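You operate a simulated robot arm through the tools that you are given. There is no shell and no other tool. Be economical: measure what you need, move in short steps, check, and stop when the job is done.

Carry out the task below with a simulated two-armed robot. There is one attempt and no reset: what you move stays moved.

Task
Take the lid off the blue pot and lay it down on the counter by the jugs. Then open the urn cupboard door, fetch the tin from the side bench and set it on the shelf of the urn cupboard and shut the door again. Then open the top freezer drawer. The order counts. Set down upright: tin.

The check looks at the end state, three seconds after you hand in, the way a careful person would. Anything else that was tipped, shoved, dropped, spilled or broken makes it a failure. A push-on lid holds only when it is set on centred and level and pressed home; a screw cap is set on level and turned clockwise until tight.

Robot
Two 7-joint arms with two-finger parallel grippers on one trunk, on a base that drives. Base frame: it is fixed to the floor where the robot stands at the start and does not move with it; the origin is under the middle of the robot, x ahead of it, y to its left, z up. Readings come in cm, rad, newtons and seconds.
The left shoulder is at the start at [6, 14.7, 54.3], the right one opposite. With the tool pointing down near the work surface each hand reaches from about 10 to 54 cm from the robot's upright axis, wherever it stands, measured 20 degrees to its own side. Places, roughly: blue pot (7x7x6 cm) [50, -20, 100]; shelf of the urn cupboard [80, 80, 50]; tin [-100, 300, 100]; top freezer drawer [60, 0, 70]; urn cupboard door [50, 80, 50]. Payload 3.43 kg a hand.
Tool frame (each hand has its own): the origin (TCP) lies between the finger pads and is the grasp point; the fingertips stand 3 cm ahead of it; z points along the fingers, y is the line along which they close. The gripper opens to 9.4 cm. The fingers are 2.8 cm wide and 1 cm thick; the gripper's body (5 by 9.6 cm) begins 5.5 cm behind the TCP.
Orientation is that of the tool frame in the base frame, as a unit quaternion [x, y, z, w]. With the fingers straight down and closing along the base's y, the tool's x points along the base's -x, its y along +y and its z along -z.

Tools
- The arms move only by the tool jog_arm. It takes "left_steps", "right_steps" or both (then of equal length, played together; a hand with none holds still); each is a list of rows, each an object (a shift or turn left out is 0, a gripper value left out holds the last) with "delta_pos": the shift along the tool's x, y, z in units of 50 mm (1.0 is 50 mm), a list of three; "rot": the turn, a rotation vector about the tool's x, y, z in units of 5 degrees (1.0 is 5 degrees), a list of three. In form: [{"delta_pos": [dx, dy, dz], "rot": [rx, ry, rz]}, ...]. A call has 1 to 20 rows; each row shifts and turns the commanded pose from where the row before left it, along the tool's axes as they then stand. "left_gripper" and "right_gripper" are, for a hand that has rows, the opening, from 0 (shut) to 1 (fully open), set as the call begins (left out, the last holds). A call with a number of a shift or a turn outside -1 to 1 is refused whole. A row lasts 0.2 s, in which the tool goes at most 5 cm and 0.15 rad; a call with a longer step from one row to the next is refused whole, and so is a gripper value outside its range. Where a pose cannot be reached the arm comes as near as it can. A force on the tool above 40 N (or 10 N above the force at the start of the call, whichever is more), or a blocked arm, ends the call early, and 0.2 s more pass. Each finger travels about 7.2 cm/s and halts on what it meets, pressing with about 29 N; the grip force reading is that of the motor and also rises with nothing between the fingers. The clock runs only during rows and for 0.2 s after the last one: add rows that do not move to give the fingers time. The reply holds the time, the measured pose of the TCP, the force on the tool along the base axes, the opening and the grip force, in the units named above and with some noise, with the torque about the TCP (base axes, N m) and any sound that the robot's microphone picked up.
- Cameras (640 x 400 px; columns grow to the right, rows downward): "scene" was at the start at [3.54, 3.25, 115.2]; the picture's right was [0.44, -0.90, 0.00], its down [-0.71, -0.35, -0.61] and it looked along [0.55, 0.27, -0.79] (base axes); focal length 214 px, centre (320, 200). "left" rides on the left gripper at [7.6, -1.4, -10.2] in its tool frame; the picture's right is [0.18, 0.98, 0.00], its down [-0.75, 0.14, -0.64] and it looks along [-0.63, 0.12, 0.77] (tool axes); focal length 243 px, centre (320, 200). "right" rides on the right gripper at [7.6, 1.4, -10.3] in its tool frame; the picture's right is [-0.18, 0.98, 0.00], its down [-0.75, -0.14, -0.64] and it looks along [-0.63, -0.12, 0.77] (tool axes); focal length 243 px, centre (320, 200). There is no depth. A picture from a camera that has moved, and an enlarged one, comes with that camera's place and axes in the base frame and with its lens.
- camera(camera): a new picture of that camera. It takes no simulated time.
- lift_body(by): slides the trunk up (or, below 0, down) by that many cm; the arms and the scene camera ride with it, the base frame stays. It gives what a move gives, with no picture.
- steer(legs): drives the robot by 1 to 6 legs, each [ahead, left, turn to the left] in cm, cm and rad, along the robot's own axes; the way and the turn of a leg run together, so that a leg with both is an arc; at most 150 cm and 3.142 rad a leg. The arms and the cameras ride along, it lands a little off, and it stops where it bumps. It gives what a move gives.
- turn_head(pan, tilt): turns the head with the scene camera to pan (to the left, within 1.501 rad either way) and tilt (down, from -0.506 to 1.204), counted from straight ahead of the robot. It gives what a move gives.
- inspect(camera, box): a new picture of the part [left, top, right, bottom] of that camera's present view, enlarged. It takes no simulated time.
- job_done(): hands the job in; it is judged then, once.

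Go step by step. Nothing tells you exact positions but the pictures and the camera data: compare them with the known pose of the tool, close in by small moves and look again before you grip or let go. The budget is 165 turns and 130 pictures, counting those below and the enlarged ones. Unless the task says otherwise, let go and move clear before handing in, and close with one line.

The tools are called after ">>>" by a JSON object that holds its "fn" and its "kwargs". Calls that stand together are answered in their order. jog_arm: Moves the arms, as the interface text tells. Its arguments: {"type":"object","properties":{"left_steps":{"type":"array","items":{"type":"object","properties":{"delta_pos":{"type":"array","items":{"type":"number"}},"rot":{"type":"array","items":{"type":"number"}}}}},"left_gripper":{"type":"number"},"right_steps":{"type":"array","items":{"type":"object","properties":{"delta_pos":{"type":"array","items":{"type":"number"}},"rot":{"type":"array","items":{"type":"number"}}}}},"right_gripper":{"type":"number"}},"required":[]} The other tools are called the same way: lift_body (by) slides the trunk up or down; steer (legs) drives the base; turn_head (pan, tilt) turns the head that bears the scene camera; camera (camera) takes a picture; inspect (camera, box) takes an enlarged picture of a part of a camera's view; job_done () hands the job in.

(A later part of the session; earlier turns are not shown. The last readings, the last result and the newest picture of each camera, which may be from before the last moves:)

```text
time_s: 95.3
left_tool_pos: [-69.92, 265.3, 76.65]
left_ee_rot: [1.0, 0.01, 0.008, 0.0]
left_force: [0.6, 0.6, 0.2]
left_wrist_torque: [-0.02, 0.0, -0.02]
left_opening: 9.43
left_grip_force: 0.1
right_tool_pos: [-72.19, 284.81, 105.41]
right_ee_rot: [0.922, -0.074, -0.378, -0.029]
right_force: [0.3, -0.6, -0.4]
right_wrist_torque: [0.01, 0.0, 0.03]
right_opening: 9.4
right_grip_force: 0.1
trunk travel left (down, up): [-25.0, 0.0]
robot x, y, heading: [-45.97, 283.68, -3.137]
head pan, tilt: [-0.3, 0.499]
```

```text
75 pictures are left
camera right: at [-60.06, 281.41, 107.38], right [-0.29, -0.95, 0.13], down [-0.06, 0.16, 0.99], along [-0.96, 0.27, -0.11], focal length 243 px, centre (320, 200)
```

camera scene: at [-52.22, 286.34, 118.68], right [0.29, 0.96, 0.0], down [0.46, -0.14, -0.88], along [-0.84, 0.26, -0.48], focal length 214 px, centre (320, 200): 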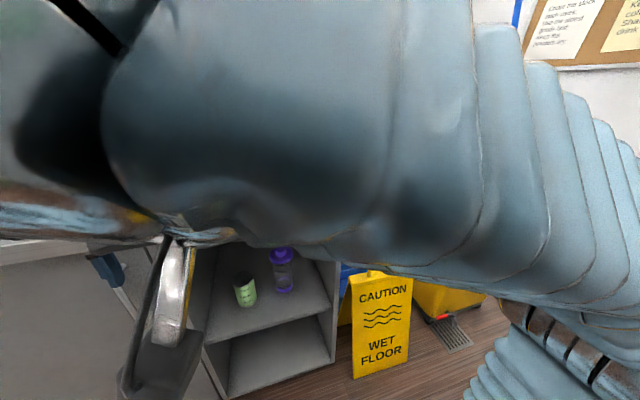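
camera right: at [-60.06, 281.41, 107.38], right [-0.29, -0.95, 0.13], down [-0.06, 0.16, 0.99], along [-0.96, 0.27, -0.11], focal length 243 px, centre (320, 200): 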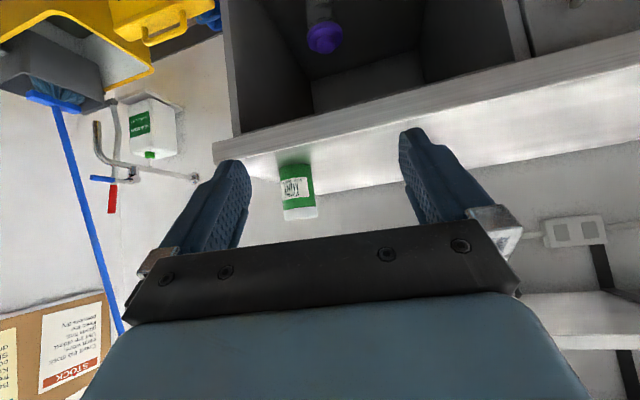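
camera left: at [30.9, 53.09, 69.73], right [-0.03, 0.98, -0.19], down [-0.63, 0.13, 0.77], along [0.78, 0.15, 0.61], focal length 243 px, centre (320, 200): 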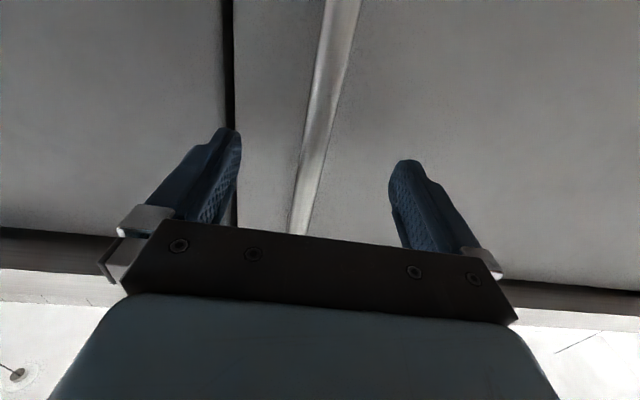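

The tin centre is about (-104.7, 298.1, 99.8). I drive 10 cm closer and bring the right hand to its front, then look again.

>>> {"fn": "steer", "kwargs": {"legs": [[10, 0, 0]]}}

>>> {"fn": "jog_arm", "kwargs": {"right_steps": [{"delta_pos": [-0.4, -0.4, 0.4]}, {"delta_pos": [-0.4, -0.4, 0.4]}, {"delta_pos": [-0.3, -0.4, 0.3]}, {"delta_pos": [-0.3, -0.4, 0.3]}, {"delta_pos": [0.3, 0, 0.3]}, {"delta_pos": [0.3, 0, 0.3]}, {}]}}

>>> {"fn": "camera", "kwargs": {"camera": "right"}}

>>> {"fn": "turn_head", "kwargs": {"pan": 0, "tilt": 0.5}}

>>> {"fn": "camera", "kwargs": {"camera": "scene"}}

```text
time_s: 96.5
left_tool_pos: [-79.98, 265.21, 76.6]
left_ee_rot: [1.0, 0.011, 0.008, -0.001]
left_force: [0.7, 0.1, 0.2]
left_wrist_torque: [-0.01, 0.03, -0.01]
left_opening: 9.39
left_grip_force: 0.0
right_tool_pos: [-82.27, 284.83, 105.5]
right_ee_rot: [0.922, -0.074, -0.379, -0.028]
right_force: [0.7, -0.5, -0.9]
right_wrist_torque: [0.02, 0.0, -0.03]
right_opening: 9.39
right_grip_force: 0.1
trunk travel left (down, up): [-25.0, 0.0]
robot x, y, heading: [-56.31, 284.09, -3.131]
head pan, tilt: [-0.3, 0.499]
```

```text
time_s: 98.1
left_tool_pos: [-80.0, 265.27, 76.7]
left_ee_rot: [1.0, 0.011, 0.009, 0.0]
left_force: [0.0, -0.1, 1.0]
left_wrist_torque: [0.02, 0.0, -0.02]
left_opening: 9.42
left_grip_force: 0.1
right_tool_pos: [-90.95, 294.29, 101.04]
right_ee_rot: [0.923, -0.074, -0.377, -0.028]
right_force: [-0.3, -0.5, 1.4]
right_wrist_torque: [0.0, 0.02, 0.02]
right_opening: 9.4
right_grip_force: 0.0
trunk travel left (down, up): [-25.0, 0.0]
robot x, y, heading: [-56.65, 283.61, -3.138]
head pan, tilt: [-0.3, 0.499]
```

```text
74 pictures are left
camera right: at [-78.76, 290.86, 102.88], right [-0.28, -0.95, 0.13], down [-0.06, 0.16, 0.99], along [-0.96, 0.27, -0.11], focal length 243 px, centre (320, 200)
```

right: 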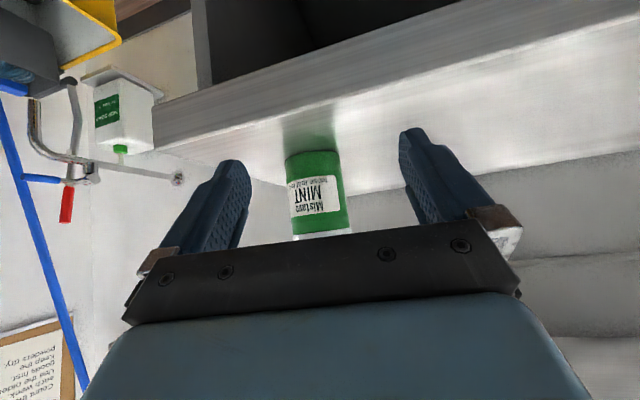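

```text
time_s: 98.9
left_tool_pos: [-80.0, 265.24, 76.69]
left_ee_rot: [1.0, 0.011, 0.009, 0.0]
left_force: [-0.2, -0.2, 0.1]
left_wrist_torque: [0.02, -0.02, 0.01]
left_opening: 9.41
left_grip_force: 0.1
right_tool_pos: [-90.97, 294.37, 100.93]
right_ee_rot: [0.923, -0.074, -0.377, -0.028]
right_force: [0.2, -0.2, 0.2]
right_wrist_torque: [-0.01, -0.02, 0.02]
right_opening: 9.41
right_grip_force: 0.0
trunk travel left (down, up): [-25.0, 0.0]
robot x, y, heading: [-56.58, 283.69, -3.137]
head pan, tilt: [0.0, 0.499]
```

```text
73 pictures are left
camera scene: at [-62.72, 283.58, 118.68], right [-0.01, 1.0, 0.0], down [0.48, 0.0, -0.88], along [-0.88, -0.01, -0.48], focal length 214 px, centre (320, 200)
```

scene: 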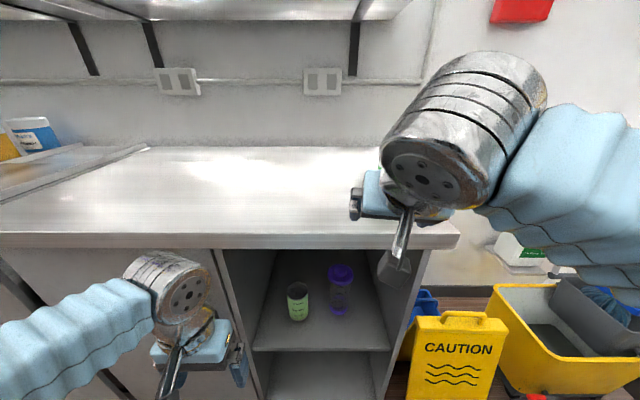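

Tin lines up; I need about 2 cm more to the right. I shift and come half way in, then check.

>>> {"fn": "jog_arm", "kwargs": {"right_steps": [{"delta_pos": [0, -0.4, 0]}, {"delta_pos": [-0.4, 0, 0.4]}, {"delta_pos": [-0.4, 0, 0.4]}, {"delta_pos": [0.08, 0, 0.08]}, {}]}}

>>> {"fn": "camera", "kwargs": {"camera": "right"}}

```text
time_s: 100.1
left_tool_pos: [-80.11, 265.27, 76.61]
left_ee_rot: [1.0, 0.01, 0.009, -0.001]
left_force: [-0.2, 0.9, 0.1]
left_wrist_torque: [0.0, -0.01, -0.02]
left_opening: 9.4
left_grip_force: 0.0
right_tool_pos: [-96.16, 297.23, 100.27]
right_ee_rot: [0.923, -0.074, -0.377, -0.028]
right_force: [-0.4, 0.2, -0.6]
right_wrist_torque: [0.0, 0.0, 0.0]
right_opening: 9.4
right_grip_force: 0.0
trunk travel left (down, up): [-25.0, 0.0]
robot x, y, heading: [-56.26, 283.53, -3.134]
head pan, tilt: [0.0, 0.499]
```

```text
72 pictures are left
camera right: at [-83.95, 293.6, 102.23], right [-0.28, -0.95, 0.13], down [-0.06, 0.16, 0.99], along [-0.96, 0.27, -0.11], focal length 243 px, centre (320, 200)
```

right: 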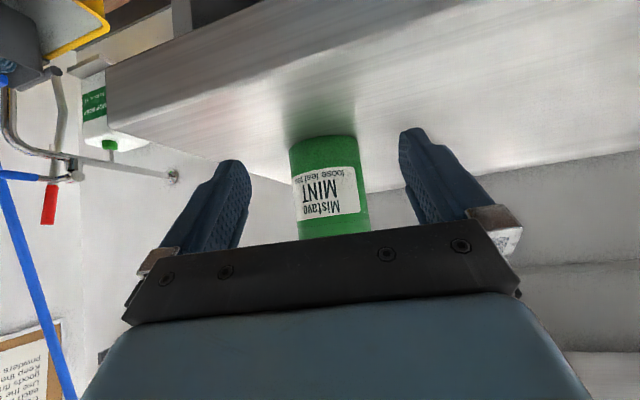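

Centred. I advance the last 7.5 cm.

>>> {"fn": "jog_arm", "kwargs": {"right_steps": [{"delta_pos": [-0.265, 0, 0.265]}, {"delta_pos": [-0.265, 0, 0.265]}, {"delta_pos": [-0.265, 0, 0.265]}, {"delta_pos": [-0.265, 0, 0.265]}, {}]}}

>>> {"fn": "camera", "kwargs": {"camera": "right"}}

>>> {"fn": "inspect", "kwargs": {"camera": "scene", "box": [340, 110, 500, 260]}}

```text
time_s: 101.3
left_tool_pos: [-79.96, 265.15, 76.64]
left_ee_rot: [1.0, 0.011, 0.009, 0.001]
left_force: [0.7, 0.4, -0.6]
left_wrist_torque: [-0.01, 0.01, -0.01]
left_opening: 9.41
left_grip_force: 0.0
right_tool_pos: [-103.52, 298.34, 100.34]
right_ee_rot: [0.923, -0.074, -0.378, -0.027]
right_force: [-0.3, -0.7, -0.3]
right_wrist_torque: [-0.02, -0.01, -0.04]
right_opening: 9.41
right_grip_force: 0.0
trunk travel left (down, up): [-25.0, 0.0]
robot x, y, heading: [-56.49, 283.25, -3.133]
head pan, tilt: [0.0, 0.499]
```

```text
71 pictures are left
camera right: at [-91.39, 294.89, 102.25], right [-0.28, -0.95, 0.13], down [-0.06, 0.16, 0.99], along [-0.96, 0.27, -0.11], focal length 243 px, centre (320, 200)
```

right: 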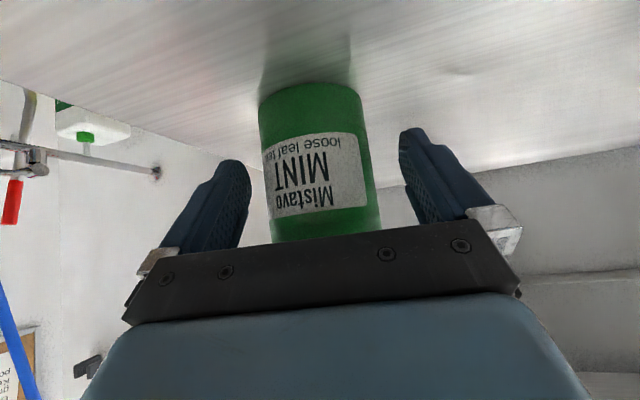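

```text
2.67 times, centred on (420, 185) of scene
camera zoom: at [-62.74, 283.58, 118.68], right [-0.01, 1.0, 0.0], down [0.48, 0.0, -0.88], along [-0.88, -0.01, -0.48], focal length 572 px, centre (53, 240)
```

zoom: 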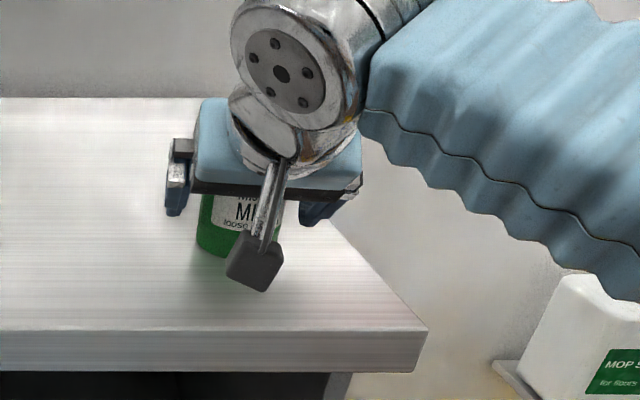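

The tin is between the fingers. I close.

>>> {"fn": "jog_arm", "kwargs": {"right_steps": [{}, {}, {}, {}, {}], "right_gripper": 0}}

>>> {"fn": "jog_arm", "kwargs": {"right_steps": [{"delta_pos": [-0.15, 0, -0.15]}, {"delta_pos": [-0.3, 0, -0.3]}, {"delta_pos": [-0.3, 0, -0.3]}]}}

>>> {"fn": "camera", "kwargs": {"camera": "right"}}

>>> {"fn": "inspect", "kwargs": {"camera": "scene", "box": [340, 110, 500, 260]}}

```text
time_s: 102.5
left_tool_pos: [-79.97, 265.28, 76.69]
left_ee_rot: [1.0, 0.011, 0.008, -0.001]
left_force: [0.0, 0.0, -0.5]
left_wrist_torque: [-0.05, -0.02, 0.02]
left_opening: 9.41
left_grip_force: 0.1
right_tool_pos: [-103.51, 298.37, 100.28]
right_ee_rot: [0.922, -0.075, -0.378, -0.029]
right_force: [-0.6, 1.3, 1.1]
right_wrist_torque: [0.13, 0.02, -0.01]
right_opening: 6.62
right_grip_force: 28.7
trunk travel left (down, up): [-25.0, 0.0]
robot x, y, heading: [-56.41, 283.55, -3.134]
head pan, tilt: [0.0, 0.499]
```

```text
time_s: 103.3
left_tool_pos: [-79.99, 265.26, 76.68]
left_ee_rot: [1.0, 0.011, 0.009, 0.0]
left_force: [0.7, -0.3, -0.9]
left_wrist_torque: [0.0, 0.02, 0.03]
left_opening: 9.39
left_grip_force: 0.1
right_tool_pos: [-103.56, 298.22, 105.42]
right_ee_rot: [0.923, -0.074, -0.377, -0.029]
right_force: [-0.4, 0.8, -1.8]
right_wrist_torque: [-0.02, -0.04, 0.0]
right_opening: 6.62
right_grip_force: 28.7
trunk travel left (down, up): [-25.0, 0.0]
robot x, y, heading: [-56.6, 283.58, -3.134]
head pan, tilt: [0.0, 0.499]
```

```text
69 pictures are left
camera right: at [-91.37, 294.71, 107.49], right [-0.29, -0.95, 0.13], down [-0.07, 0.16, 0.99], along [-0.96, 0.27, -0.11], focal length 243 px, centre (320, 200)
```

right: 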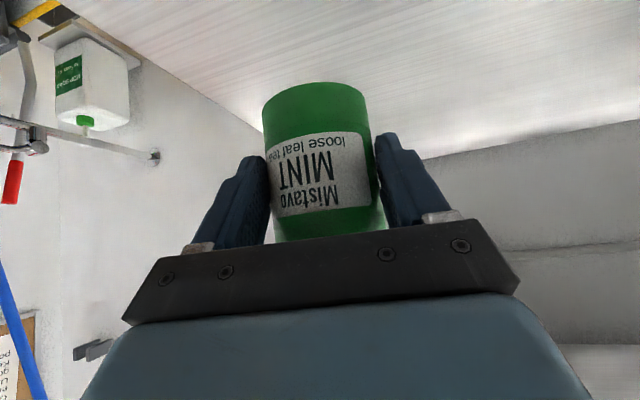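

```text
2.67 times, centred on (420, 185) of scene
camera zoom: at [-62.74, 283.58, 118.67], right [-0.01, 1.0, 0.0], down [0.48, 0.0, -0.88], along [-0.88, -0.01, -0.48], focal length 572 px, centre (53, 240)
```

zoom: 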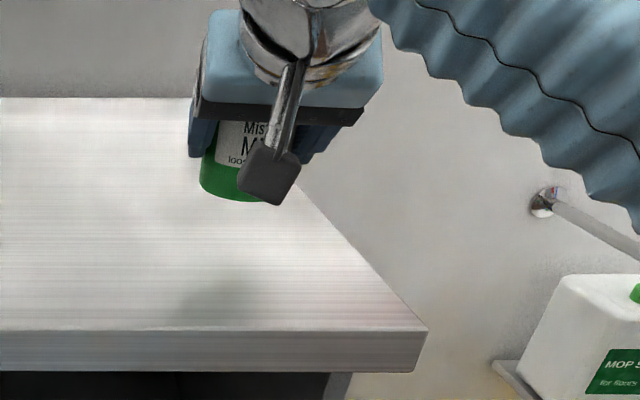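

Tin held at 6.6 cm. I back off, draw the right hand in, and turn to face down the aisle.

>>> {"fn": "steer", "kwargs": {"legs": [[-12, 0, 0]]}}

>>> {"fn": "jog_arm", "kwargs": {"right_steps": [{"delta_pos": [0.6, 0, -0.6]}, {"delta_pos": [0.6, 0, -0.6]}, {"delta_pos": [0.6, 0, -0.6]}, {"delta_pos": [0.6, 0, -0.6]}, {}]}}

>>> {"fn": "steer", "kwargs": {"legs": [[0, 0, 1.57], [60, 0, 0]]}}

>>> {"fn": "turn_head", "kwargs": {"pan": 0, "tilt": 0.5}}

>>> {"fn": "camera", "kwargs": {"camera": "scene"}}

```text
time_s: 104.5
left_tool_pos: [-67.96, 265.29, 76.58]
left_ee_rot: [1.0, 0.008, 0.009, 0.0]
left_force: [0.2, 0.0, 0.1]
left_wrist_torque: [-0.02, 0.0, 0.0]
left_opening: 9.4
left_grip_force: 0.0
right_tool_pos: [-91.27, 298.4, 105.54]
right_ee_rot: [0.923, -0.076, -0.376, -0.029]
right_force: [-1.2, -1.0, -2.0]
right_wrist_torque: [0.01, -0.04, 0.0]
right_opening: 6.65
right_grip_force: 29.4
trunk travel left (down, up): [-25.0, 0.0]
robot x, y, heading: [-44.19, 283.16, -3.138]
head pan, tilt: [0.0, 0.499]
```

```text
time_s: 105.8
left_tool_pos: [-67.87, 265.32, 76.67]
left_ee_rot: [1.0, 0.009, 0.008, 0.0]
left_force: [-0.2, 0.3, 0.1]
left_wrist_torque: [0.0, 0.01, -0.01]
left_opening: 9.39
left_grip_force: 0.0
right_tool_pos: [-74.2, 295.38, 106.08]
right_ee_rot: [0.922, -0.076, -0.377, -0.03]
right_force: [1.0, 0.8, -2.3]
right_wrist_torque: [0.01, -0.01, 0.01]
right_opening: 6.63
right_grip_force: 29.4
trunk travel left (down, up): [-25.0, 0.0]
robot x, y, heading: [-44.44, 283.44, -3.144]
head pan, tilt: [0.0, 0.499]
```

```text
time_s: 113.0
left_tool_pos: [-28.56, 198.39, 76.67]
left_ee_rot: [0.714, 0.7, 0.006, -0.006]
left_force: [-0.2, -0.4, 0.6]
left_wrist_torque: [0.0, 0.03, -0.03]
left_opening: 9.4
left_grip_force: 0.0
right_tool_pos: [-58.91, 193.06, 105.99]
right_ee_rot: [0.716, 0.587, -0.291, 0.241]
right_force: [0.5, -0.1, -1.8]
right_wrist_torque: [0.05, 0.0, -0.01]
right_opening: 6.63
right_grip_force: 29.1
trunk travel left (down, up): [-25.0, 0.0]
robot x, y, heading: [-46.15, 222.61, -1.608]
head pan, tilt: [0.0, 0.499]
```

```text
time_s: 113.5
left_tool_pos: [-28.52, 198.33, 76.54]
left_ee_rot: [0.714, 0.7, 0.006, -0.006]
left_force: [0.0, -0.1, 0.0]
left_wrist_torque: [0.01, -0.01, -0.01]
left_opening: 9.37
left_grip_force: 0.0
right_tool_pos: [-58.82, 193.06, 106.03]
right_ee_rot: [0.716, 0.586, -0.292, 0.242]
right_force: [0.4, 0.6, -2.2]
right_wrist_torque: [0.0, -0.02, 0.01]
right_opening: 6.61
right_grip_force: 28.9
trunk travel left (down, up): [-25.0, 0.0]
robot x, y, heading: [-45.83, 222.96, -1.6]
head pan, tilt: [0.0, 0.499]
```

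```text
67 pictures are left
camera scene: at [-46.43, 216.47, 118.68], right [-1.0, 0.03, 0.0], down [0.02, 0.48, -0.88], along [-0.03, -0.88, -0.48], focal length 214 px, centre (320, 200)
```

scene: 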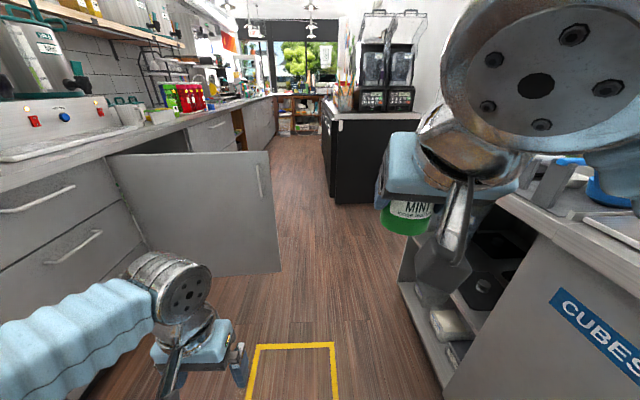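

The way is clear between the door tip and the bench. I shift toward the middle and drive past, then turn to face the cupboard.

>>> {"fn": "steer", "kwargs": {"legs": [[45, -11, 0.03], [50, 0, 0], [47, 0, 0], [0, 0, 1.57]]}}

>>> {"fn": "turn_head", "kwargs": {"pan": 0.2, "tilt": 0.7}}

>>> {"fn": "camera", "kwargs": {"camera": "scene"}}

```text
time_s: 125.1
left_tool_pos: [-33.38, 97.43, 76.66]
left_ee_rot: [0.013, 1.0, 0.0, -0.009]
left_force: [0.5, -0.1, -0.1]
left_wrist_torque: [-0.03, 0.01, -0.02]
left_opening: 9.42
left_grip_force: 0.1
right_tool_pos: [-28.3, 66.94, 106.17]
right_ee_rot: [0.094, 0.921, -0.037, 0.376]
right_force: [-0.8, 0.0, -1.8]
right_wrist_torque: [0.0, 0.03, 0.05]
right_opening: 6.6
right_grip_force: 28.7
trunk travel left (down, up): [-25.0, 0.0]
robot x, y, heading: [-57.81, 80.15, -0.039]
head pan, tilt: [0.0, 0.499]
```

```text
time_s: 125.8
left_tool_pos: [-33.5, 97.21, 76.66]
left_ee_rot: [0.012, 1.0, 0.0, -0.008]
left_force: [0.1, 0.0, -0.1]
left_wrist_torque: [0.0, -0.01, 0.0]
left_opening: 9.42
left_grip_force: 0.1
right_tool_pos: [-28.18, 66.94, 105.96]
right_ee_rot: [0.094, 0.921, -0.037, 0.376]
right_force: [0.0, 0.4, -2.6]
right_wrist_torque: [0.0, 0.05, -0.01]
right_opening: 6.63
right_grip_force: 28.8
trunk travel left (down, up): [-25.0, 0.0]
robot x, y, heading: [-57.83, 80.15, -0.034]
head pan, tilt: [0.201, 0.7]
```

```text
66 pictures are left
camera scene: at [-52.52, 81.27, 116.91], right [0.16, -0.99, 0.0], down [-0.64, -0.1, -0.77], along [0.76, 0.12, -0.64], focal length 214 px, centre (320, 200)
```

scene: 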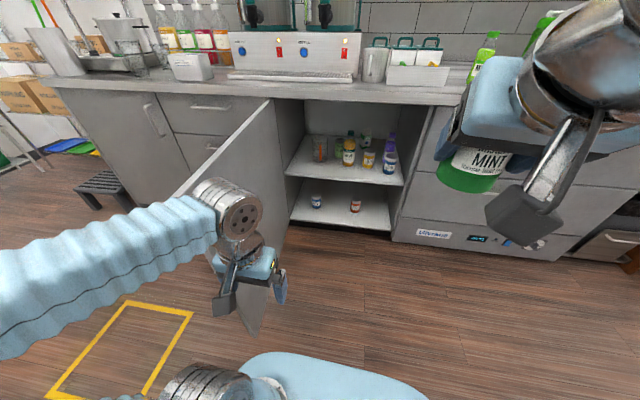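

The cupboard interior shows a shelf with several bottles. I zoom in to find a free spot.

>>> {"fn": "inspect", "kwargs": {"camera": "scene", "box": [260, 90, 440, 240]}}

```text
2.67 times, centred on (350, 165) of scene
camera zoom: at [-52.52, 81.27, 116.91], right [0.16, -0.99, 0.0], down [-0.64, -0.1, -0.77], along [0.76, 0.12, -0.64], focal length 572 px, centre (240, 293)
```

zoom: 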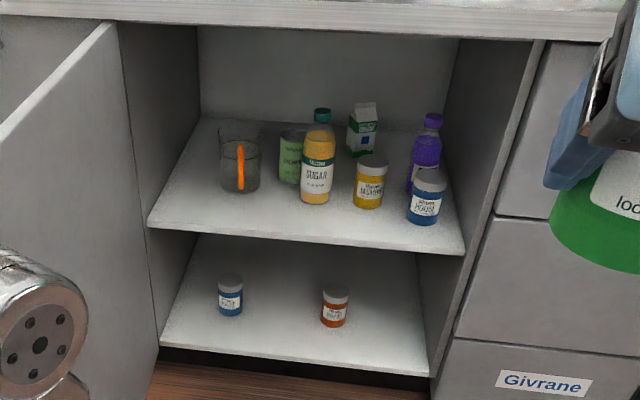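

There is a free strip at the shelf front, around (57, 77), shelf height about z 48. The left elbow may stick out toward the open door, so I look at it before driving in.

>>> {"fn": "turn_head", "kwargs": {"pan": 1.3, "tilt": 0.8}}

>>> {"fn": "camera", "kwargs": {"camera": "scene"}}

```text
time_s: 127.1
left_tool_pos: [-33.41, 97.4, 76.68]
left_ee_rot: [0.012, 1.0, 0.0, -0.008]
left_force: [0.1, -0.5, -0.4]
left_wrist_torque: [0.02, -0.01, -0.05]
left_opening: 9.4
left_grip_force: 0.2
right_tool_pos: [-28.25, 66.89, 106.05]
right_ee_rot: [0.094, 0.921, -0.037, 0.377]
right_force: [0.5, 0.4, -1.7]
right_wrist_torque: [0.03, 0.02, -0.01]
right_opening: 6.62
right_grip_force: 29.2
trunk travel left (down, up): [-25.0, 0.0]
robot x, y, heading: [-57.71, 79.69, -0.032]
head pan, tilt: [1.3, 0.799]
```

```text
64 pictures are left
camera scene: at [-58.45, 87.58, 116.08], right [0.95, -0.3, 0.0], down [-0.22, -0.68, -0.7], along [0.21, 0.66, -0.72], focal length 214 px, centre (320, 200)
```

scene: 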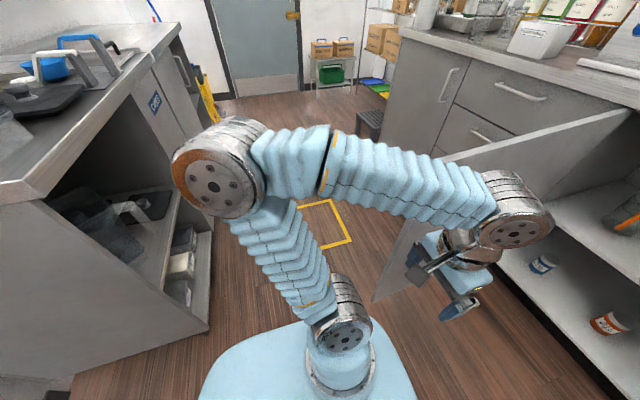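

The left elbow would foul the open door, so I come in from the right side with the robot turned a little left. First I lower trunk and hand, then turn and drive part way.

>>> {"fn": "lift_body", "kwargs": {"by": -25}}

>>> {"fn": "jog_arm", "kwargs": {"right_steps": [{"delta_pos": [0.65, 0, 0.65]}, {"delta_pos": [0.65, 0, 0.65]}, {"delta_pos": [0.65, 0, 0.65]}, {"delta_pos": [0.65, 0, 0.65]}, {}]}}

>>> {"fn": "steer", "kwargs": {"legs": [[0, 0, 0.33], [32, -24, 0]]}}

>>> {"fn": "turn_head", "kwargs": {"pan": 0, "tilt": 0.5}}

>>> {"fn": "camera", "kwargs": {"camera": "scene"}}

```text
time_s: 129.7
left_tool_pos: [-33.39, 97.34, 51.76]
left_ee_rot: [0.012, 1.0, 0.0, -0.009]
left_force: [-0.3, 0.4, 0.7]
left_wrist_torque: [0.03, 0.02, 0.01]
left_opening: 9.42
left_grip_force: 0.1
right_tool_pos: [-28.24, 66.95, 80.96]
right_ee_rot: [0.094, 0.921, -0.037, 0.377]
right_force: [1.0, -0.6, -1.4]
right_wrist_torque: [-0.01, 0.04, 0.01]
right_opening: 6.64
right_grip_force: 29.0
trunk travel left (down, up): [0.0, 25.0]
robot x, y, heading: [-57.82, 80.18, -0.041]
head pan, tilt: [1.3, 0.799]
```

```text
time_s: 130.9
left_tool_pos: [-33.45, 97.37, 51.65]
left_ee_rot: [0.012, 1.0, 0.0, -0.008]
left_force: [-0.2, -1.1, -0.1]
left_wrist_torque: [0.0, 0.02, -0.01]
left_opening: 9.42
left_grip_force: 0.0
right_tool_pos: [-28.45, 66.78, 62.92]
right_ee_rot: [0.094, 0.921, -0.036, 0.376]
right_force: [0.2, 0.6, -2.2]
right_wrist_torque: [0.04, 0.01, 0.0]
right_opening: 6.64
right_grip_force: 29.2
trunk travel left (down, up): [0.0, 25.0]
robot x, y, heading: [-57.62, 79.83, -0.035]
head pan, tilt: [1.3, 0.799]
```

```text
time_s: 134.5
left_tool_pos: [-2.03, 91.69, 51.73]
left_ee_rot: [-0.158, 0.987, -0.001, -0.008]
left_force: [0.5, 0.2, 0.1]
left_wrist_torque: [0.01, -0.02, -0.03]
left_opening: 9.39
left_grip_force: 0.1
right_tool_pos: [12.81, 64.48, 62.97]
right_ee_rot: [-0.062, 0.924, 0.028, 0.378]
right_force: [-0.5, -0.5, -1.1]
right_wrist_torque: [-0.01, 0.04, -0.02]
right_opening: 6.64
right_grip_force: 29.2
trunk travel left (down, up): [0.0, 25.0]
robot x, y, heading: [-18.91, 67.25, 0.298]
head pan, tilt: [1.3, 0.799]
```

```text
time_s: 136.0
left_tool_pos: [-2.02, 91.66, 51.58]
left_ee_rot: [-0.158, 0.987, -0.001, -0.008]
left_force: [0.0, 0.3, -0.5]
left_wrist_torque: [0.01, -0.02, -0.03]
left_opening: 9.38
left_grip_force: 0.1
right_tool_pos: [12.73, 64.56, 63.01]
right_ee_rot: [-0.062, 0.923, 0.027, 0.378]
right_force: [0.5, 0.6, -1.8]
right_wrist_torque: [0.04, 0.0, 0.01]
right_opening: 6.65
right_grip_force: 29.1
trunk travel left (down, up): [0.0, 25.0]
robot x, y, heading: [-18.93, 67.16, 0.301]
head pan, tilt: [0.0, 0.499]
```

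```text
63 pictures are left
camera scene: at [-13.55, 68.86, 93.67], right [0.3, -0.95, 0.0], down [-0.46, -0.14, -0.88], along [0.84, 0.26, -0.48], focal length 214 px, centre (320, 200)
```

scene: 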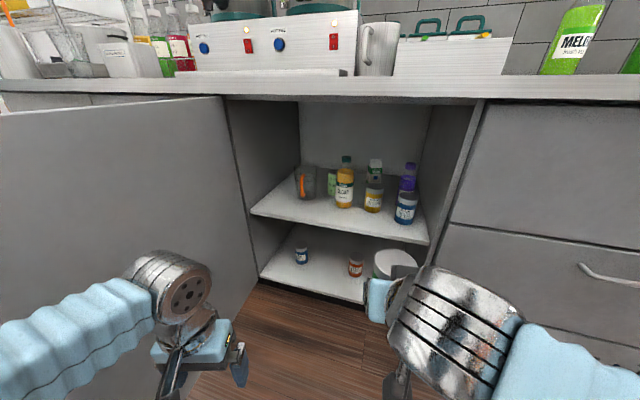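

Clear view of the shelf. I zoom in once more for the free spot from here.

>>> {"fn": "inspect", "kwargs": {"camera": "scene", "box": [240, 140, 440, 265]}}

```text
3.20 times, centred on (340, 202) of scene
camera zoom: at [-13.55, 68.86, 93.67], right [0.3, -0.95, 0.0], down [-0.46, -0.14, -0.88], along [0.84, 0.26, -0.48], focal length 686 px, centre (256, 192)
```

zoom: 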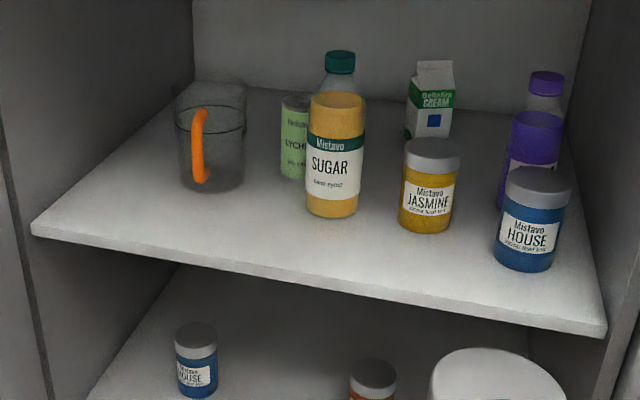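

Free spot chosen: tin centre near (54.5, 79), in front of the sugar bottle. I drive on to the opening.

>>> {"fn": "steer", "kwargs": {"legs": [[25, -9, 0]]}}

>>> {"fn": "jog_arm", "kwargs": {"right_steps": [{"delta_pos": [0, 0.75, 0]}, {"delta_pos": [0, 0.75, 0]}, {"delta_pos": [0, 0.75, 0]}, {"delta_pos": [0, 0.75, 0]}, {}]}}

>>> {"fn": "camera", "kwargs": {"camera": "scene"}}

>>> {"fn": "camera", "kwargs": {"camera": "right"}}

```text
time_s: 137.8
left_tool_pos: [24.36, 90.5, 51.76]
left_ee_rot: [-0.156, 0.988, -0.001, -0.009]
left_force: [0.0, -0.6, 0.8]
left_wrist_torque: [0.02, 0.0, 0.01]
left_opening: 9.4
left_grip_force: 0.1
right_tool_pos: [39.13, 63.25, 62.85]
right_ee_rot: [-0.062, 0.924, 0.027, 0.377]
right_force: [-0.3, -0.3, -1.0]
right_wrist_torque: [-0.01, 0.04, 0.02]
right_opening: 6.62
right_grip_force: 29.2
trunk travel left (down, up): [0.0, 25.0]
robot x, y, heading: [7.19, 65.71, 0.301]
head pan, tilt: [0.0, 0.499]
```

```text
time_s: 139.0
left_tool_pos: [24.54, 90.42, 51.65]
left_ee_rot: [-0.156, 0.988, -0.001, -0.009]
left_force: [0.3, -0.4, 0.5]
left_wrist_torque: [0.01, -0.01, 0.01]
left_opening: 9.4
left_grip_force: 0.1
right_tool_pos: [37.48, 78.27, 62.77]
right_ee_rot: [-0.061, 0.923, 0.027, 0.378]
right_force: [0.5, -0.3, -2.2]
right_wrist_torque: [-0.02, 0.0, -0.01]
right_opening: 6.64
right_grip_force: 29.1
trunk travel left (down, up): [0.0, 25.0]
robot x, y, heading: [6.94, 65.77, 0.301]
head pan, tilt: [0.0, 0.499]
```

```text
61 pictures are left
camera scene: at [12.89, 67.72, 93.67], right [0.29, -0.96, 0.0], down [-0.46, -0.14, -0.88], along [0.84, 0.26, -0.48], focal length 214 px, centre (320, 200)
```

scene: 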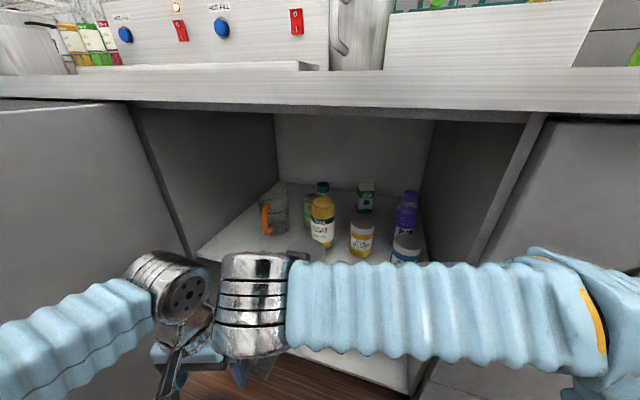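

```text
60 pictures are left
camera right: at [24.75, 77.87, 64.76], right [0.0, 0.99, 0.13], down [0.11, -0.13, 0.99], along [0.99, 0.01, -0.11], focal length 243 px, centre (320, 200)
```

right: 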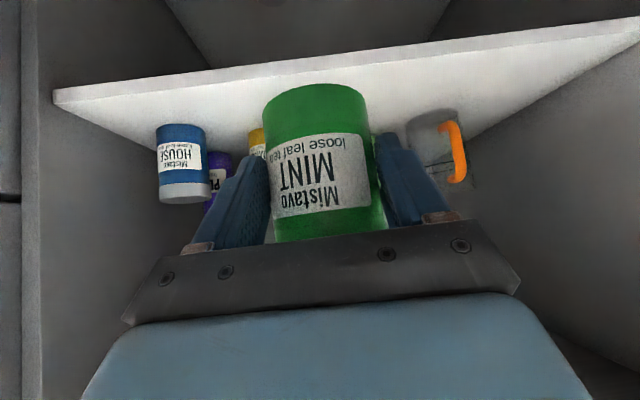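

The path straight ahead is clear. I move the tin forward over the shelf.

>>> {"fn": "jog_arm", "kwargs": {"right_steps": [{"delta_pos": [-0.45, -0.06, 0.45]}, {"delta_pos": [-0.45, -0.06, 0.45]}, {"delta_pos": [-0.45, -0.06, 0.45]}, {"delta_pos": [-0.45, -0.06, 0.45]}, {"delta_pos": [-0.45, -0.06, 0.45]}, {}]}}

>>> {"fn": "camera", "kwargs": {"camera": "right"}}

>>> {"fn": "camera", "kwargs": {"camera": "scene"}}

```text
time_s: 140.4
left_tool_pos: [24.47, 90.47, 51.62]
left_ee_rot: [-0.156, 0.988, -0.001, -0.009]
left_force: [-0.2, 0.4, -0.3]
left_wrist_torque: [-0.01, 0.04, -0.04]
left_opening: 9.4
left_grip_force: 0.0
right_tool_pos: [53.46, 78.53, 62.64]
right_ee_rot: [-0.06, 0.924, 0.026, 0.377]
right_force: [0.2, -0.8, -1.6]
right_wrist_torque: [-0.02, 0.05, -0.01]
right_opening: 6.59
right_grip_force: 29.3
trunk travel left (down, up): [0.0, 25.0]
robot x, y, heading: [7.53, 65.85, 0.301]
head pan, tilt: [0.0, 0.499]
```

```text
59 pictures are left
camera right: at [40.63, 78.28, 64.63], right [0.0, 0.99, 0.13], down [0.11, -0.13, 0.99], along [0.99, 0.01, -0.11], focal length 243 px, centre (320, 200)
```

right: 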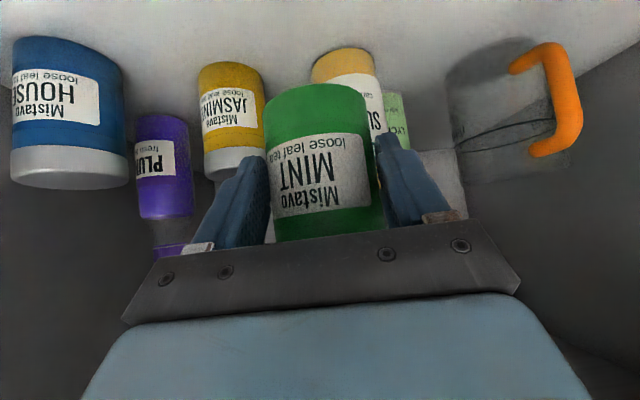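

```text
58 pictures are left
camera scene: at [12.89, 67.73, 93.68], right [0.29, -0.96, 0.0], down [-0.46, -0.14, -0.88], along [0.84, 0.26, -0.48], focal length 214 px, centre (320, 200)
```

scene: 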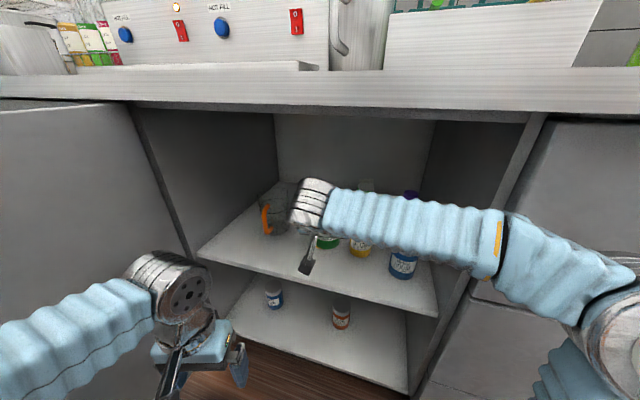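

Gaps to the neighbours are good, about 4 cm. I lower toward the shelf.

>>> {"fn": "jog_arm", "kwargs": {"right_steps": [{"delta_pos": [0.3, 0, 0.3]}, {"delta_pos": [0.3, 0, 0.3]}, {"delta_pos": [0.3, 0, 0.3]}, {"delta_pos": [0.15, 0, 0.15]}, {}]}}

>>> {"fn": "camera", "kwargs": {"camera": "right"}}

```text
time_s: 141.6
left_tool_pos: [24.51, 90.6, 51.6]
left_ee_rot: [-0.156, 0.988, -0.001, -0.008]
left_force: [1.5, -0.2, -0.5]
left_wrist_torque: [-0.01, 0.02, 0.0]
left_opening: 9.39
left_grip_force: 0.0
right_tool_pos: [53.16, 78.68, 55.36]
right_ee_rot: [-0.06, 0.924, 0.027, 0.378]
right_force: [0.4, -0.2, -1.4]
right_wrist_torque: [0.0, 0.07, -0.01]
right_opening: 6.62
right_grip_force: 29.2
trunk travel left (down, up): [0.0, 25.0]
robot x, y, heading: [7.55, 66.04, 0.299]
head pan, tilt: [0.0, 0.499]
```

```text
57 pictures are left
camera right: at [40.26, 78.35, 57.24], right [0.0, 0.99, 0.13], down [0.11, -0.13, 0.99], along [0.99, 0.01, -0.11], focal length 243 px, centre (320, 200)
```

right: 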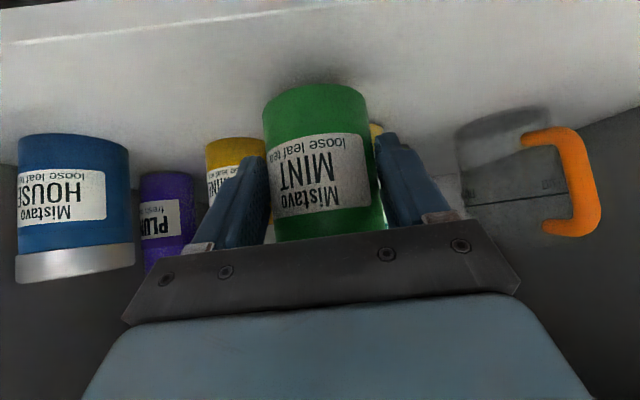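

Nearly there. Small steps with force watch.

>>> {"fn": "jog_arm", "kwargs": {"right_steps": [{"delta_pos": [0.06, 0, 0.06]}, {"delta_pos": [0.05, 0, 0.05]}, {}]}}

>>> {"fn": "jog_arm", "kwargs": {"right_steps": [{"delta_pos": [0.04, 0, 0.04]}, {}]}}

>>> {"fn": "jog_arm", "kwargs": {"right_steps": [{"delta_pos": [0.04, 0, 0.04]}, {}]}}

>>> {"fn": "camera", "kwargs": {"camera": "right"}}

```text
time_s: 142.4
left_tool_pos: [24.44, 90.51, 51.6]
left_ee_rot: [-0.155, 0.988, -0.001, -0.009]
left_force: [-0.2, -0.4, 0.1]
left_wrist_torque: [0.0, -0.02, -0.03]
left_opening: 9.38
left_grip_force: 0.1
right_tool_pos: [53.2, 78.67, 54.49]
right_ee_rot: [-0.06, 0.924, 0.027, 0.378]
right_force: [0.0, -0.1, -1.9]
right_wrist_torque: [-0.03, 0.01, -0.01]
right_opening: 6.61
right_grip_force: 29.2
trunk travel left (down, up): [0.0, 25.0]
robot x, y, heading: [7.15, 65.84, 0.296]
head pan, tilt: [0.0, 0.499]
```

```text
time_s: 143.0
left_tool_pos: [24.51, 90.55, 51.58]
left_ee_rot: [-0.155, 0.988, -0.001, -0.007]
left_force: [-0.2, -0.4, 0.8]
left_wrist_torque: [0.02, -0.02, -0.01]
left_opening: 9.4
left_grip_force: 0.1
right_tool_pos: [53.12, 78.71, 54.3]
right_ee_rot: [-0.061, 0.924, 0.026, 0.377]
right_force: [-0.4, 0.6, -2.3]
right_wrist_torque: [-0.03, 0.05, 0.0]
right_opening: 6.62
right_grip_force: 28.9
trunk travel left (down, up): [0.0, 25.0]
robot x, y, heading: [7.35, 66.12, 0.301]
head pan, tilt: [0.0, 0.499]
```

```text
time_s: 143.6
left_tool_pos: [24.61, 90.52, 51.72]
left_ee_rot: [-0.156, 0.988, -0.001, -0.008]
left_force: [-0.5, -0.2, -0.4]
left_wrist_torque: [0.0, 0.01, -0.02]
left_opening: 9.4
left_grip_force: 0.0
right_tool_pos: [53.03, 78.8, 53.98]
right_ee_rot: [-0.061, 0.924, 0.026, 0.377]
right_force: [-0.5, -1.2, -1.9]
right_wrist_torque: [-0.02, 0.04, 0.0]
right_opening: 6.63
right_grip_force: 29.3
trunk travel left (down, up): [0.0, 25.0]
robot x, y, heading: [7.46, 65.86, 0.299]
head pan, tilt: [0.0, 0.499]
```

```text
56 pictures are left
camera right: at [40.38, 78.39, 55.92], right [0.0, 0.99, 0.13], down [0.11, -0.13, 0.99], along [0.99, 0.01, -0.11], focal length 243 px, centre (320, 200)
```

right: 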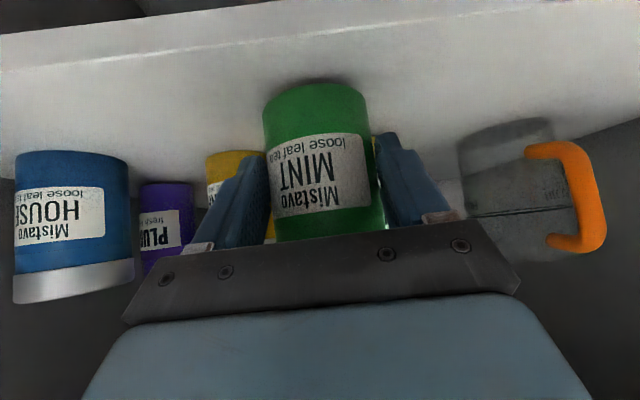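

>>> {"fn": "jog_arm", "kwargs": {"right_steps": [{"delta_pos": [0.04, 0, 0.04]}, {}]}}

>>> {"fn": "jog_arm", "kwargs": {"right_steps": [{"delta_pos": [0.04, 0, 0.04]}, {}]}}

>>> {"fn": "jog_arm", "kwargs": {"right_steps": [{"delta_pos": [0.04, 0, 0.04]}, {}]}}

```text
time_s: 144.2
left_tool_pos: [24.52, 90.5, 51.66]
left_ee_rot: [-0.155, 0.988, -0.001, -0.009]
left_force: [0.1, 1.2, -0.7]
left_wrist_torque: [-0.02, -0.04, 0.02]
left_opening: 9.36
left_grip_force: 0.0
right_tool_pos: [53.1, 78.73, 53.75]
right_ee_rot: [-0.061, 0.924, 0.027, 0.377]
right_force: [-0.2, -0.5, -2.0]
right_wrist_torque: [0.01, 0.04, 0.01]
right_opening: 6.61
right_grip_force: 29.0
trunk travel left (down, up): [0.0, 25.0]
robot x, y, heading: [7.15, 66.15, 0.297]
head pan, tilt: [0.0, 0.499]
```

```text
time_s: 144.8
left_tool_pos: [24.41, 90.4, 51.68]
left_ee_rot: [-0.156, 0.988, -0.001, -0.009]
left_force: [-0.1, -0.8, 0.0]
left_wrist_torque: [-0.01, 0.0, -0.01]
left_opening: 9.39
left_grip_force: 0.0
right_tool_pos: [53.08, 78.86, 53.42]
right_ee_rot: [-0.06, 0.924, 0.027, 0.377]
right_force: [-0.3, 0.6, -1.4]
right_wrist_torque: [-0.01, 0.02, -0.02]
right_opening: 6.62
right_grip_force: 28.7
trunk travel left (down, up): [0.0, 25.0]
robot x, y, heading: [7.42, 65.98, 0.3]
head pan, tilt: [0.0, 0.499]
```

```text
time_s: 145.4
left_tool_pos: [24.45, 90.47, 51.68]
left_ee_rot: [-0.155, 0.988, -0.002, -0.009]
left_force: [-0.9, 0.9, 0.2]
left_wrist_torque: [-0.01, 0.02, 0.01]
left_opening: 9.4
left_grip_force: 0.1
right_tool_pos: [53.01, 78.8, 53.29]
right_ee_rot: [-0.061, 0.923, 0.028, 0.378]
right_force: [-1.4, -2.9, 11.4]
right_wrist_torque: [-0.47, -0.14, -0.05]
right_opening: 6.63
right_grip_force: 28.3
trunk travel left (down, up): [0.0, 25.0]
robot x, y, heading: [7.48, 65.63, 0.299]
head pan, tilt: [0.0, 0.499]
```

Contact with the shelf at z 53.3. I open and draw straight back.

>>> {"fn": "jog_arm", "kwargs": {"right_steps": [{}, {}, {}], "right_gripper": 0.95}}

>>> {"fn": "camera", "kwargs": {"camera": "right"}}

```text
time_s: 146.2
left_tool_pos: [24.48, 90.45, 51.67]
left_ee_rot: [-0.155, 0.988, -0.001, -0.009]
left_force: [0.0, 0.4, 0.1]
left_wrist_torque: [0.0, -0.05, -0.01]
left_opening: 9.39
left_grip_force: 0.1
right_tool_pos: [53.09, 78.72, 53.07]
right_ee_rot: [-0.061, 0.924, 0.027, 0.377]
right_force: [0.0, -0.1, -0.5]
right_wrist_torque: [-0.01, -0.02, -0.02]
right_opening: 8.91
right_grip_force: 0.0
trunk travel left (down, up): [0.0, 25.0]
robot x, y, heading: [7.33, 66.14, 0.297]
head pan, tilt: [0.0, 0.499]
```

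```text
55 pictures are left
camera right: at [40.25, 78.45, 55.09], right [0.0, 0.99, 0.13], down [0.11, -0.13, 0.99], along [0.99, 0.01, -0.11], focal length 243 px, centre (320, 200)
```

right: 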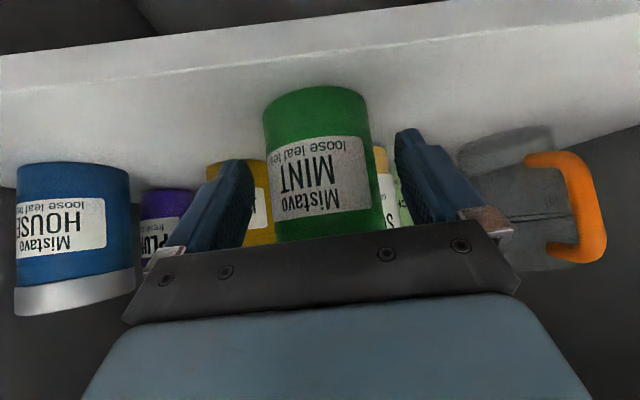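

Free on both sides. I back the hand out.

>>> {"fn": "jog_arm", "kwargs": {"right_steps": [{"delta_pos": [0.2, 0, -0.2]}, {"delta_pos": [0.4, 0, -0.4]}, {"delta_pos": [0.46, 0, -0.46]}, {"delta_pos": [0.46, 0, -0.46]}, {"delta_pos": [0.4, 0, -0.4]}, {}]}}

>>> {"fn": "camera", "kwargs": {"camera": "right"}}

```text
time_s: 147.6
left_tool_pos: [24.52, 90.59, 51.73]
left_ee_rot: [-0.155, 0.988, -0.001, -0.009]
left_force: [-0.9, -0.2, -0.1]
left_wrist_torque: [0.02, 0.03, -0.04]
left_opening: 9.39
left_grip_force: 0.0
right_tool_pos: [39.7, 76.95, 53.11]
right_ee_rot: [-0.061, 0.924, 0.027, 0.378]
right_force: [0.4, 0.0, 0.1]
right_wrist_torque: [-0.01, 0.02, 0.0]
right_opening: 8.95
right_grip_force: 0.1
trunk travel left (down, up): [0.0, 25.0]
robot x, y, heading: [7.43, 65.92, 0.298]
head pan, tilt: [0.0, 0.499]
```

```text
54 pictures are left
camera right: at [26.87, 76.6, 55.02], right [0.0, 0.99, 0.13], down [0.11, -0.13, 0.99], along [0.99, 0.01, -0.11], focal length 243 px, centre (320, 200)
```

right: 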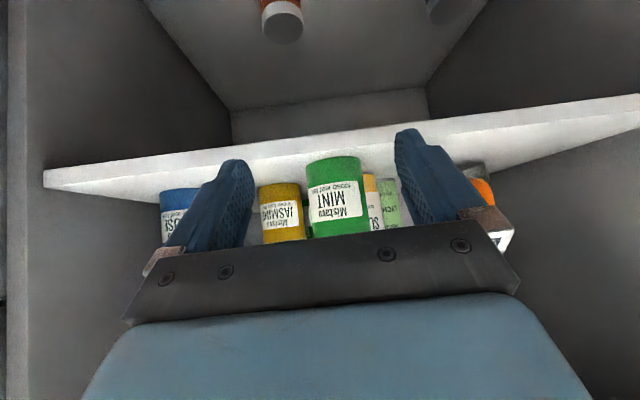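

The mint tin stands upright on the shelf. Now I withdraw and go to the door's end to push it shut from its outer side with the left hand.

>>> {"fn": "jog_arm", "kwargs": {"right_steps": [{"delta_pos": [0.2, -0.75, -0.2]}, {"delta_pos": [0.2, -0.75, -0.2]}, {"delta_pos": [0, -0.75, 0]}, {"delta_pos": [0, -0.75, 0]}, {}]}}

>>> {"fn": "steer", "kwargs": {"legs": [[-47.8, 14.8, 0], [-22.9, 34.3, 0.1]]}}

>>> {"fn": "turn_head", "kwargs": {"pan": 0.3, "tilt": 0.5}}

>>> {"fn": "camera", "kwargs": {"camera": "scene"}}

```text
time_s: 148.8
left_tool_pos: [24.5, 90.5, 51.63]
left_ee_rot: [-0.155, 0.988, -0.002, -0.008]
left_force: [-1.3, -0.2, 0.0]
left_wrist_torque: [0.01, 0.01, -0.01]
left_opening: 9.43
left_grip_force: 0.2
right_tool_pos: [38.86, 61.76, 52.97]
right_ee_rot: [-0.061, 0.924, 0.026, 0.377]
right_force: [-1.0, -0.1, 0.2]
right_wrist_torque: [0.02, 0.01, 0.0]
right_opening: 8.93
right_grip_force: 0.0
trunk travel left (down, up): [0.0, 25.0]
robot x, y, heading: [7.2, 65.66, 0.297]
head pan, tilt: [0.0, 0.499]
```

```text
time_s: 153.8
left_tool_pos: [-59.0, 115.78, 51.53]
left_ee_rot: [-0.199, 0.98, -0.002, -0.009]
left_force: [-0.1, -0.8, 0.1]
left_wrist_torque: [0.03, -0.01, -0.02]
left_opening: 9.39
left_grip_force: 0.1
right_tool_pos: [-42.06, 88.52, 53.01]
right_ee_rot: [-0.102, 0.92, 0.045, 0.375]
right_force: [-0.9, 0.7, 0.4]
right_wrist_torque: [-0.01, 0.02, 0.01]
right_opening: 8.94
right_grip_force: 0.1
trunk travel left (down, up): [0.0, 25.0]
robot x, y, heading: [-74.49, 89.81, 0.382]
head pan, tilt: [0.0, 0.499]
```

```text
time_s: 154.6
left_tool_pos: [-59.13, 115.93, 51.71]
left_ee_rot: [-0.199, 0.98, -0.002, -0.008]
left_force: [0.9, 0.8, -0.4]
left_wrist_torque: [0.01, -0.02, -0.02]
left_opening: 9.4
left_grip_force: 0.1
right_tool_pos: [-42.23, 88.51, 53.02]
right_ee_rot: [-0.102, 0.92, 0.044, 0.377]
right_force: [0.1, 0.7, 0.4]
right_wrist_torque: [-0.01, 0.01, 0.03]
right_opening: 8.93
right_grip_force: 0.2
trunk travel left (down, up): [0.0, 25.0]
robot x, y, heading: [-74.26, 89.84, 0.389]
head pan, tilt: [0.3, 0.499]
```

```text
53 pictures are left
camera scene: at [-69.97, 94.49, 93.68], right [0.63, -0.77, 0.0], down [-0.37, -0.3, -0.88], along [0.68, 0.56, -0.48], focal length 214 px, centre (320, 200)
```

scene: 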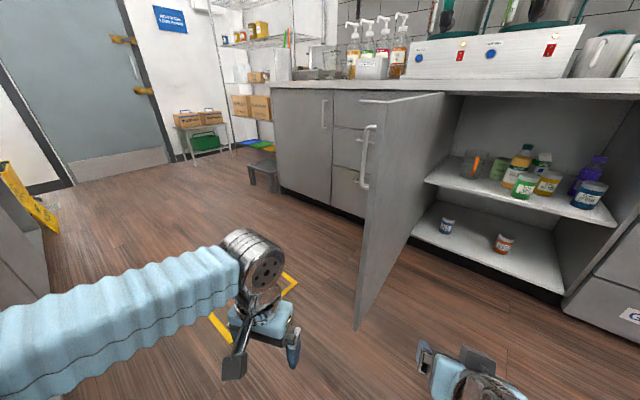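

The door end is near (-26, 115). I extend the left hand outward past the door's outer side, fingers shut.

>>> {"fn": "jog_arm", "kwargs": {"left_steps": [{"delta_pos": [-0.9, 0, 0]}, {"delta_pos": [-0.9, 0, 0]}, {"delta_pos": [-0.9, 0, 0]}, {"delta_pos": [-0.9, 0, 0]}, {"delta_pos": [-0.9, 0, 0]}, {"delta_pos": [-0.7, 0, 0]}, {}], "left_gripper": 0}}

>>> {"fn": "camera", "kwargs": {"camera": "scene"}}

```text
time_s: 156.2
left_tool_pos: [-35.09, 126.05, 51.17]
left_ee_rot: [-0.199, 0.98, -0.002, -0.009]
left_force: [0.1, 0.8, -0.2]
left_wrist_torque: [0.0, -0.01, 0.02]
left_opening: 0.0
left_grip_force: 29.4
right_tool_pos: [-42.12, 88.52, 53.04]
right_ee_rot: [-0.101, 0.92, 0.043, 0.377]
right_force: [-0.5, 0.9, 0.4]
right_wrist_torque: [-0.03, 0.02, 0.01]
right_opening: 8.95
right_grip_force: 0.1
trunk travel left (down, up): [0.0, 25.0]
robot x, y, heading: [-74.44, 89.88, 0.383]
head pan, tilt: [0.3, 0.499]
```

```text
52 pictures are left
camera scene: at [-69.97, 94.5, 93.68], right [0.63, -0.77, 0.0], down [-0.37, -0.3, -0.88], along [0.68, 0.56, -0.48], focal length 214 px, centre (320, 200)
```

scene: 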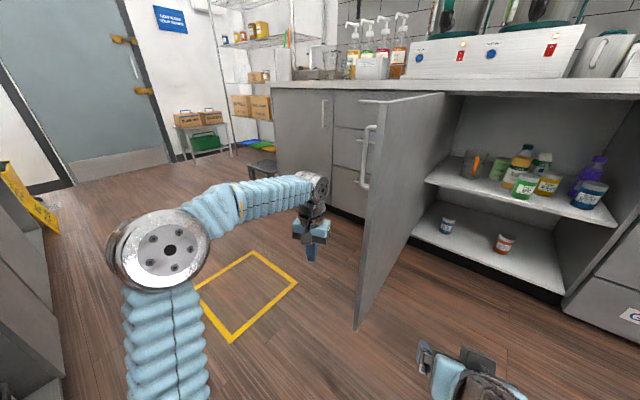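

The left hand is clear of the door end on the outer side. I drive ahead so it sits beside the door's outer face.

>>> {"fn": "steer", "kwargs": {"legs": [[24.9, -7.5, 0]]}}

>>> {"fn": "camera", "kwargs": {"camera": "scene"}}

```text
time_s: 158.1
left_tool_pos: [-9.26, 128.05, 51.19]
left_ee_rot: [-0.195, 0.981, -0.002, -0.008]
left_force: [0.1, -0.1, 0.0]
left_wrist_torque: [0.0, -0.02, -0.03]
left_opening: 0.0
left_grip_force: 28.2
right_tool_pos: [-16.69, 90.53, 53.05]
right_ee_rot: [-0.099, 0.921, 0.043, 0.376]
right_force: [0.0, -0.7, 0.5]
right_wrist_torque: [-0.02, -0.03, -0.01]
right_opening: 8.93
right_grip_force: 0.0
trunk travel left (down, up): [0.0, 25.0]
robot x, y, heading: [-48.59, 92.02, 0.382]
head pan, tilt: [0.3, 0.499]
```

```text
51 pictures are left
camera scene: at [-44.43, 96.71, 93.68], right [0.63, -0.78, 0.0], down [-0.37, -0.3, -0.88], along [0.68, 0.55, -0.48], focal length 214 px, centre (320, 200)
```

scene: 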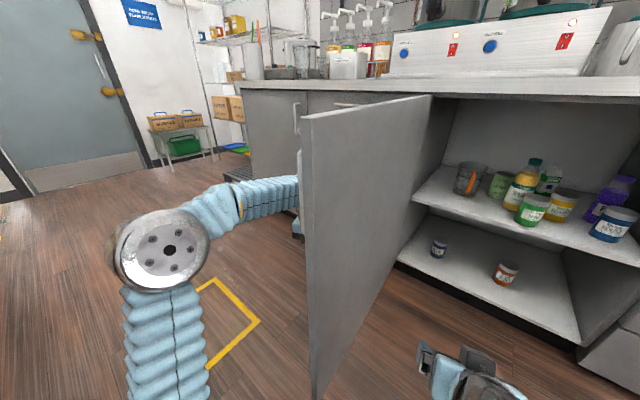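

The hand is beside the outer face. I push the door through its arc, first half.

>>> {"fn": "steer", "kwargs": {"legs": [[-3.9, -15.9, 0], [-1.1, -14.1, 0], [2.6, -14.0, 0]]}}

>>> {"fn": "camera", "kwargs": {"camera": "scene"}}

```text
time_s: 161.4
left_tool_pos: [4.62, 86.58, 51.12]
left_ee_rot: [-0.199, 0.98, -0.002, -0.009]
left_force: [-0.8, 0.8, 0.4]
left_wrist_torque: [0.02, 0.01, 0.0]
left_opening: 0.04
left_grip_force: 28.8
right_tool_pos: [-2.49, 49.01, 52.92]
right_ee_rot: [-0.101, 0.92, 0.043, 0.377]
right_force: [0.6, 0.4, -0.2]
right_wrist_torque: [-0.03, -0.02, 0.01]
right_opening: 8.92
right_grip_force: 0.0
trunk travel left (down, up): [0.0, 25.0]
robot x, y, heading: [-34.33, 50.48, 0.384]
head pan, tilt: [0.3, 0.499]
```

```text
50 pictures are left
camera scene: at [-30.33, 55.09, 93.68], right [0.63, -0.77, 0.0], down [-0.37, -0.3, -0.88], along [0.68, 0.56, -0.48], focal length 214 px, centre (320, 200)
```

scene: 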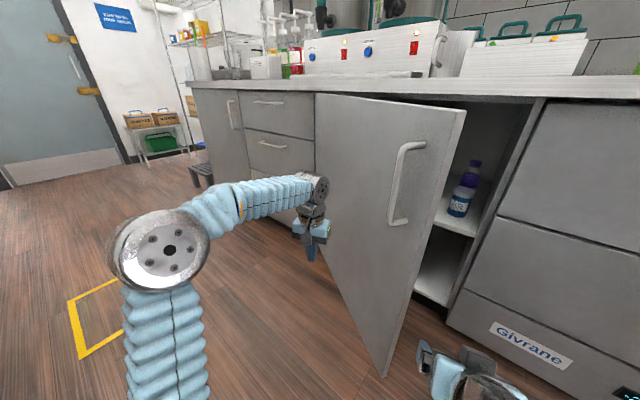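

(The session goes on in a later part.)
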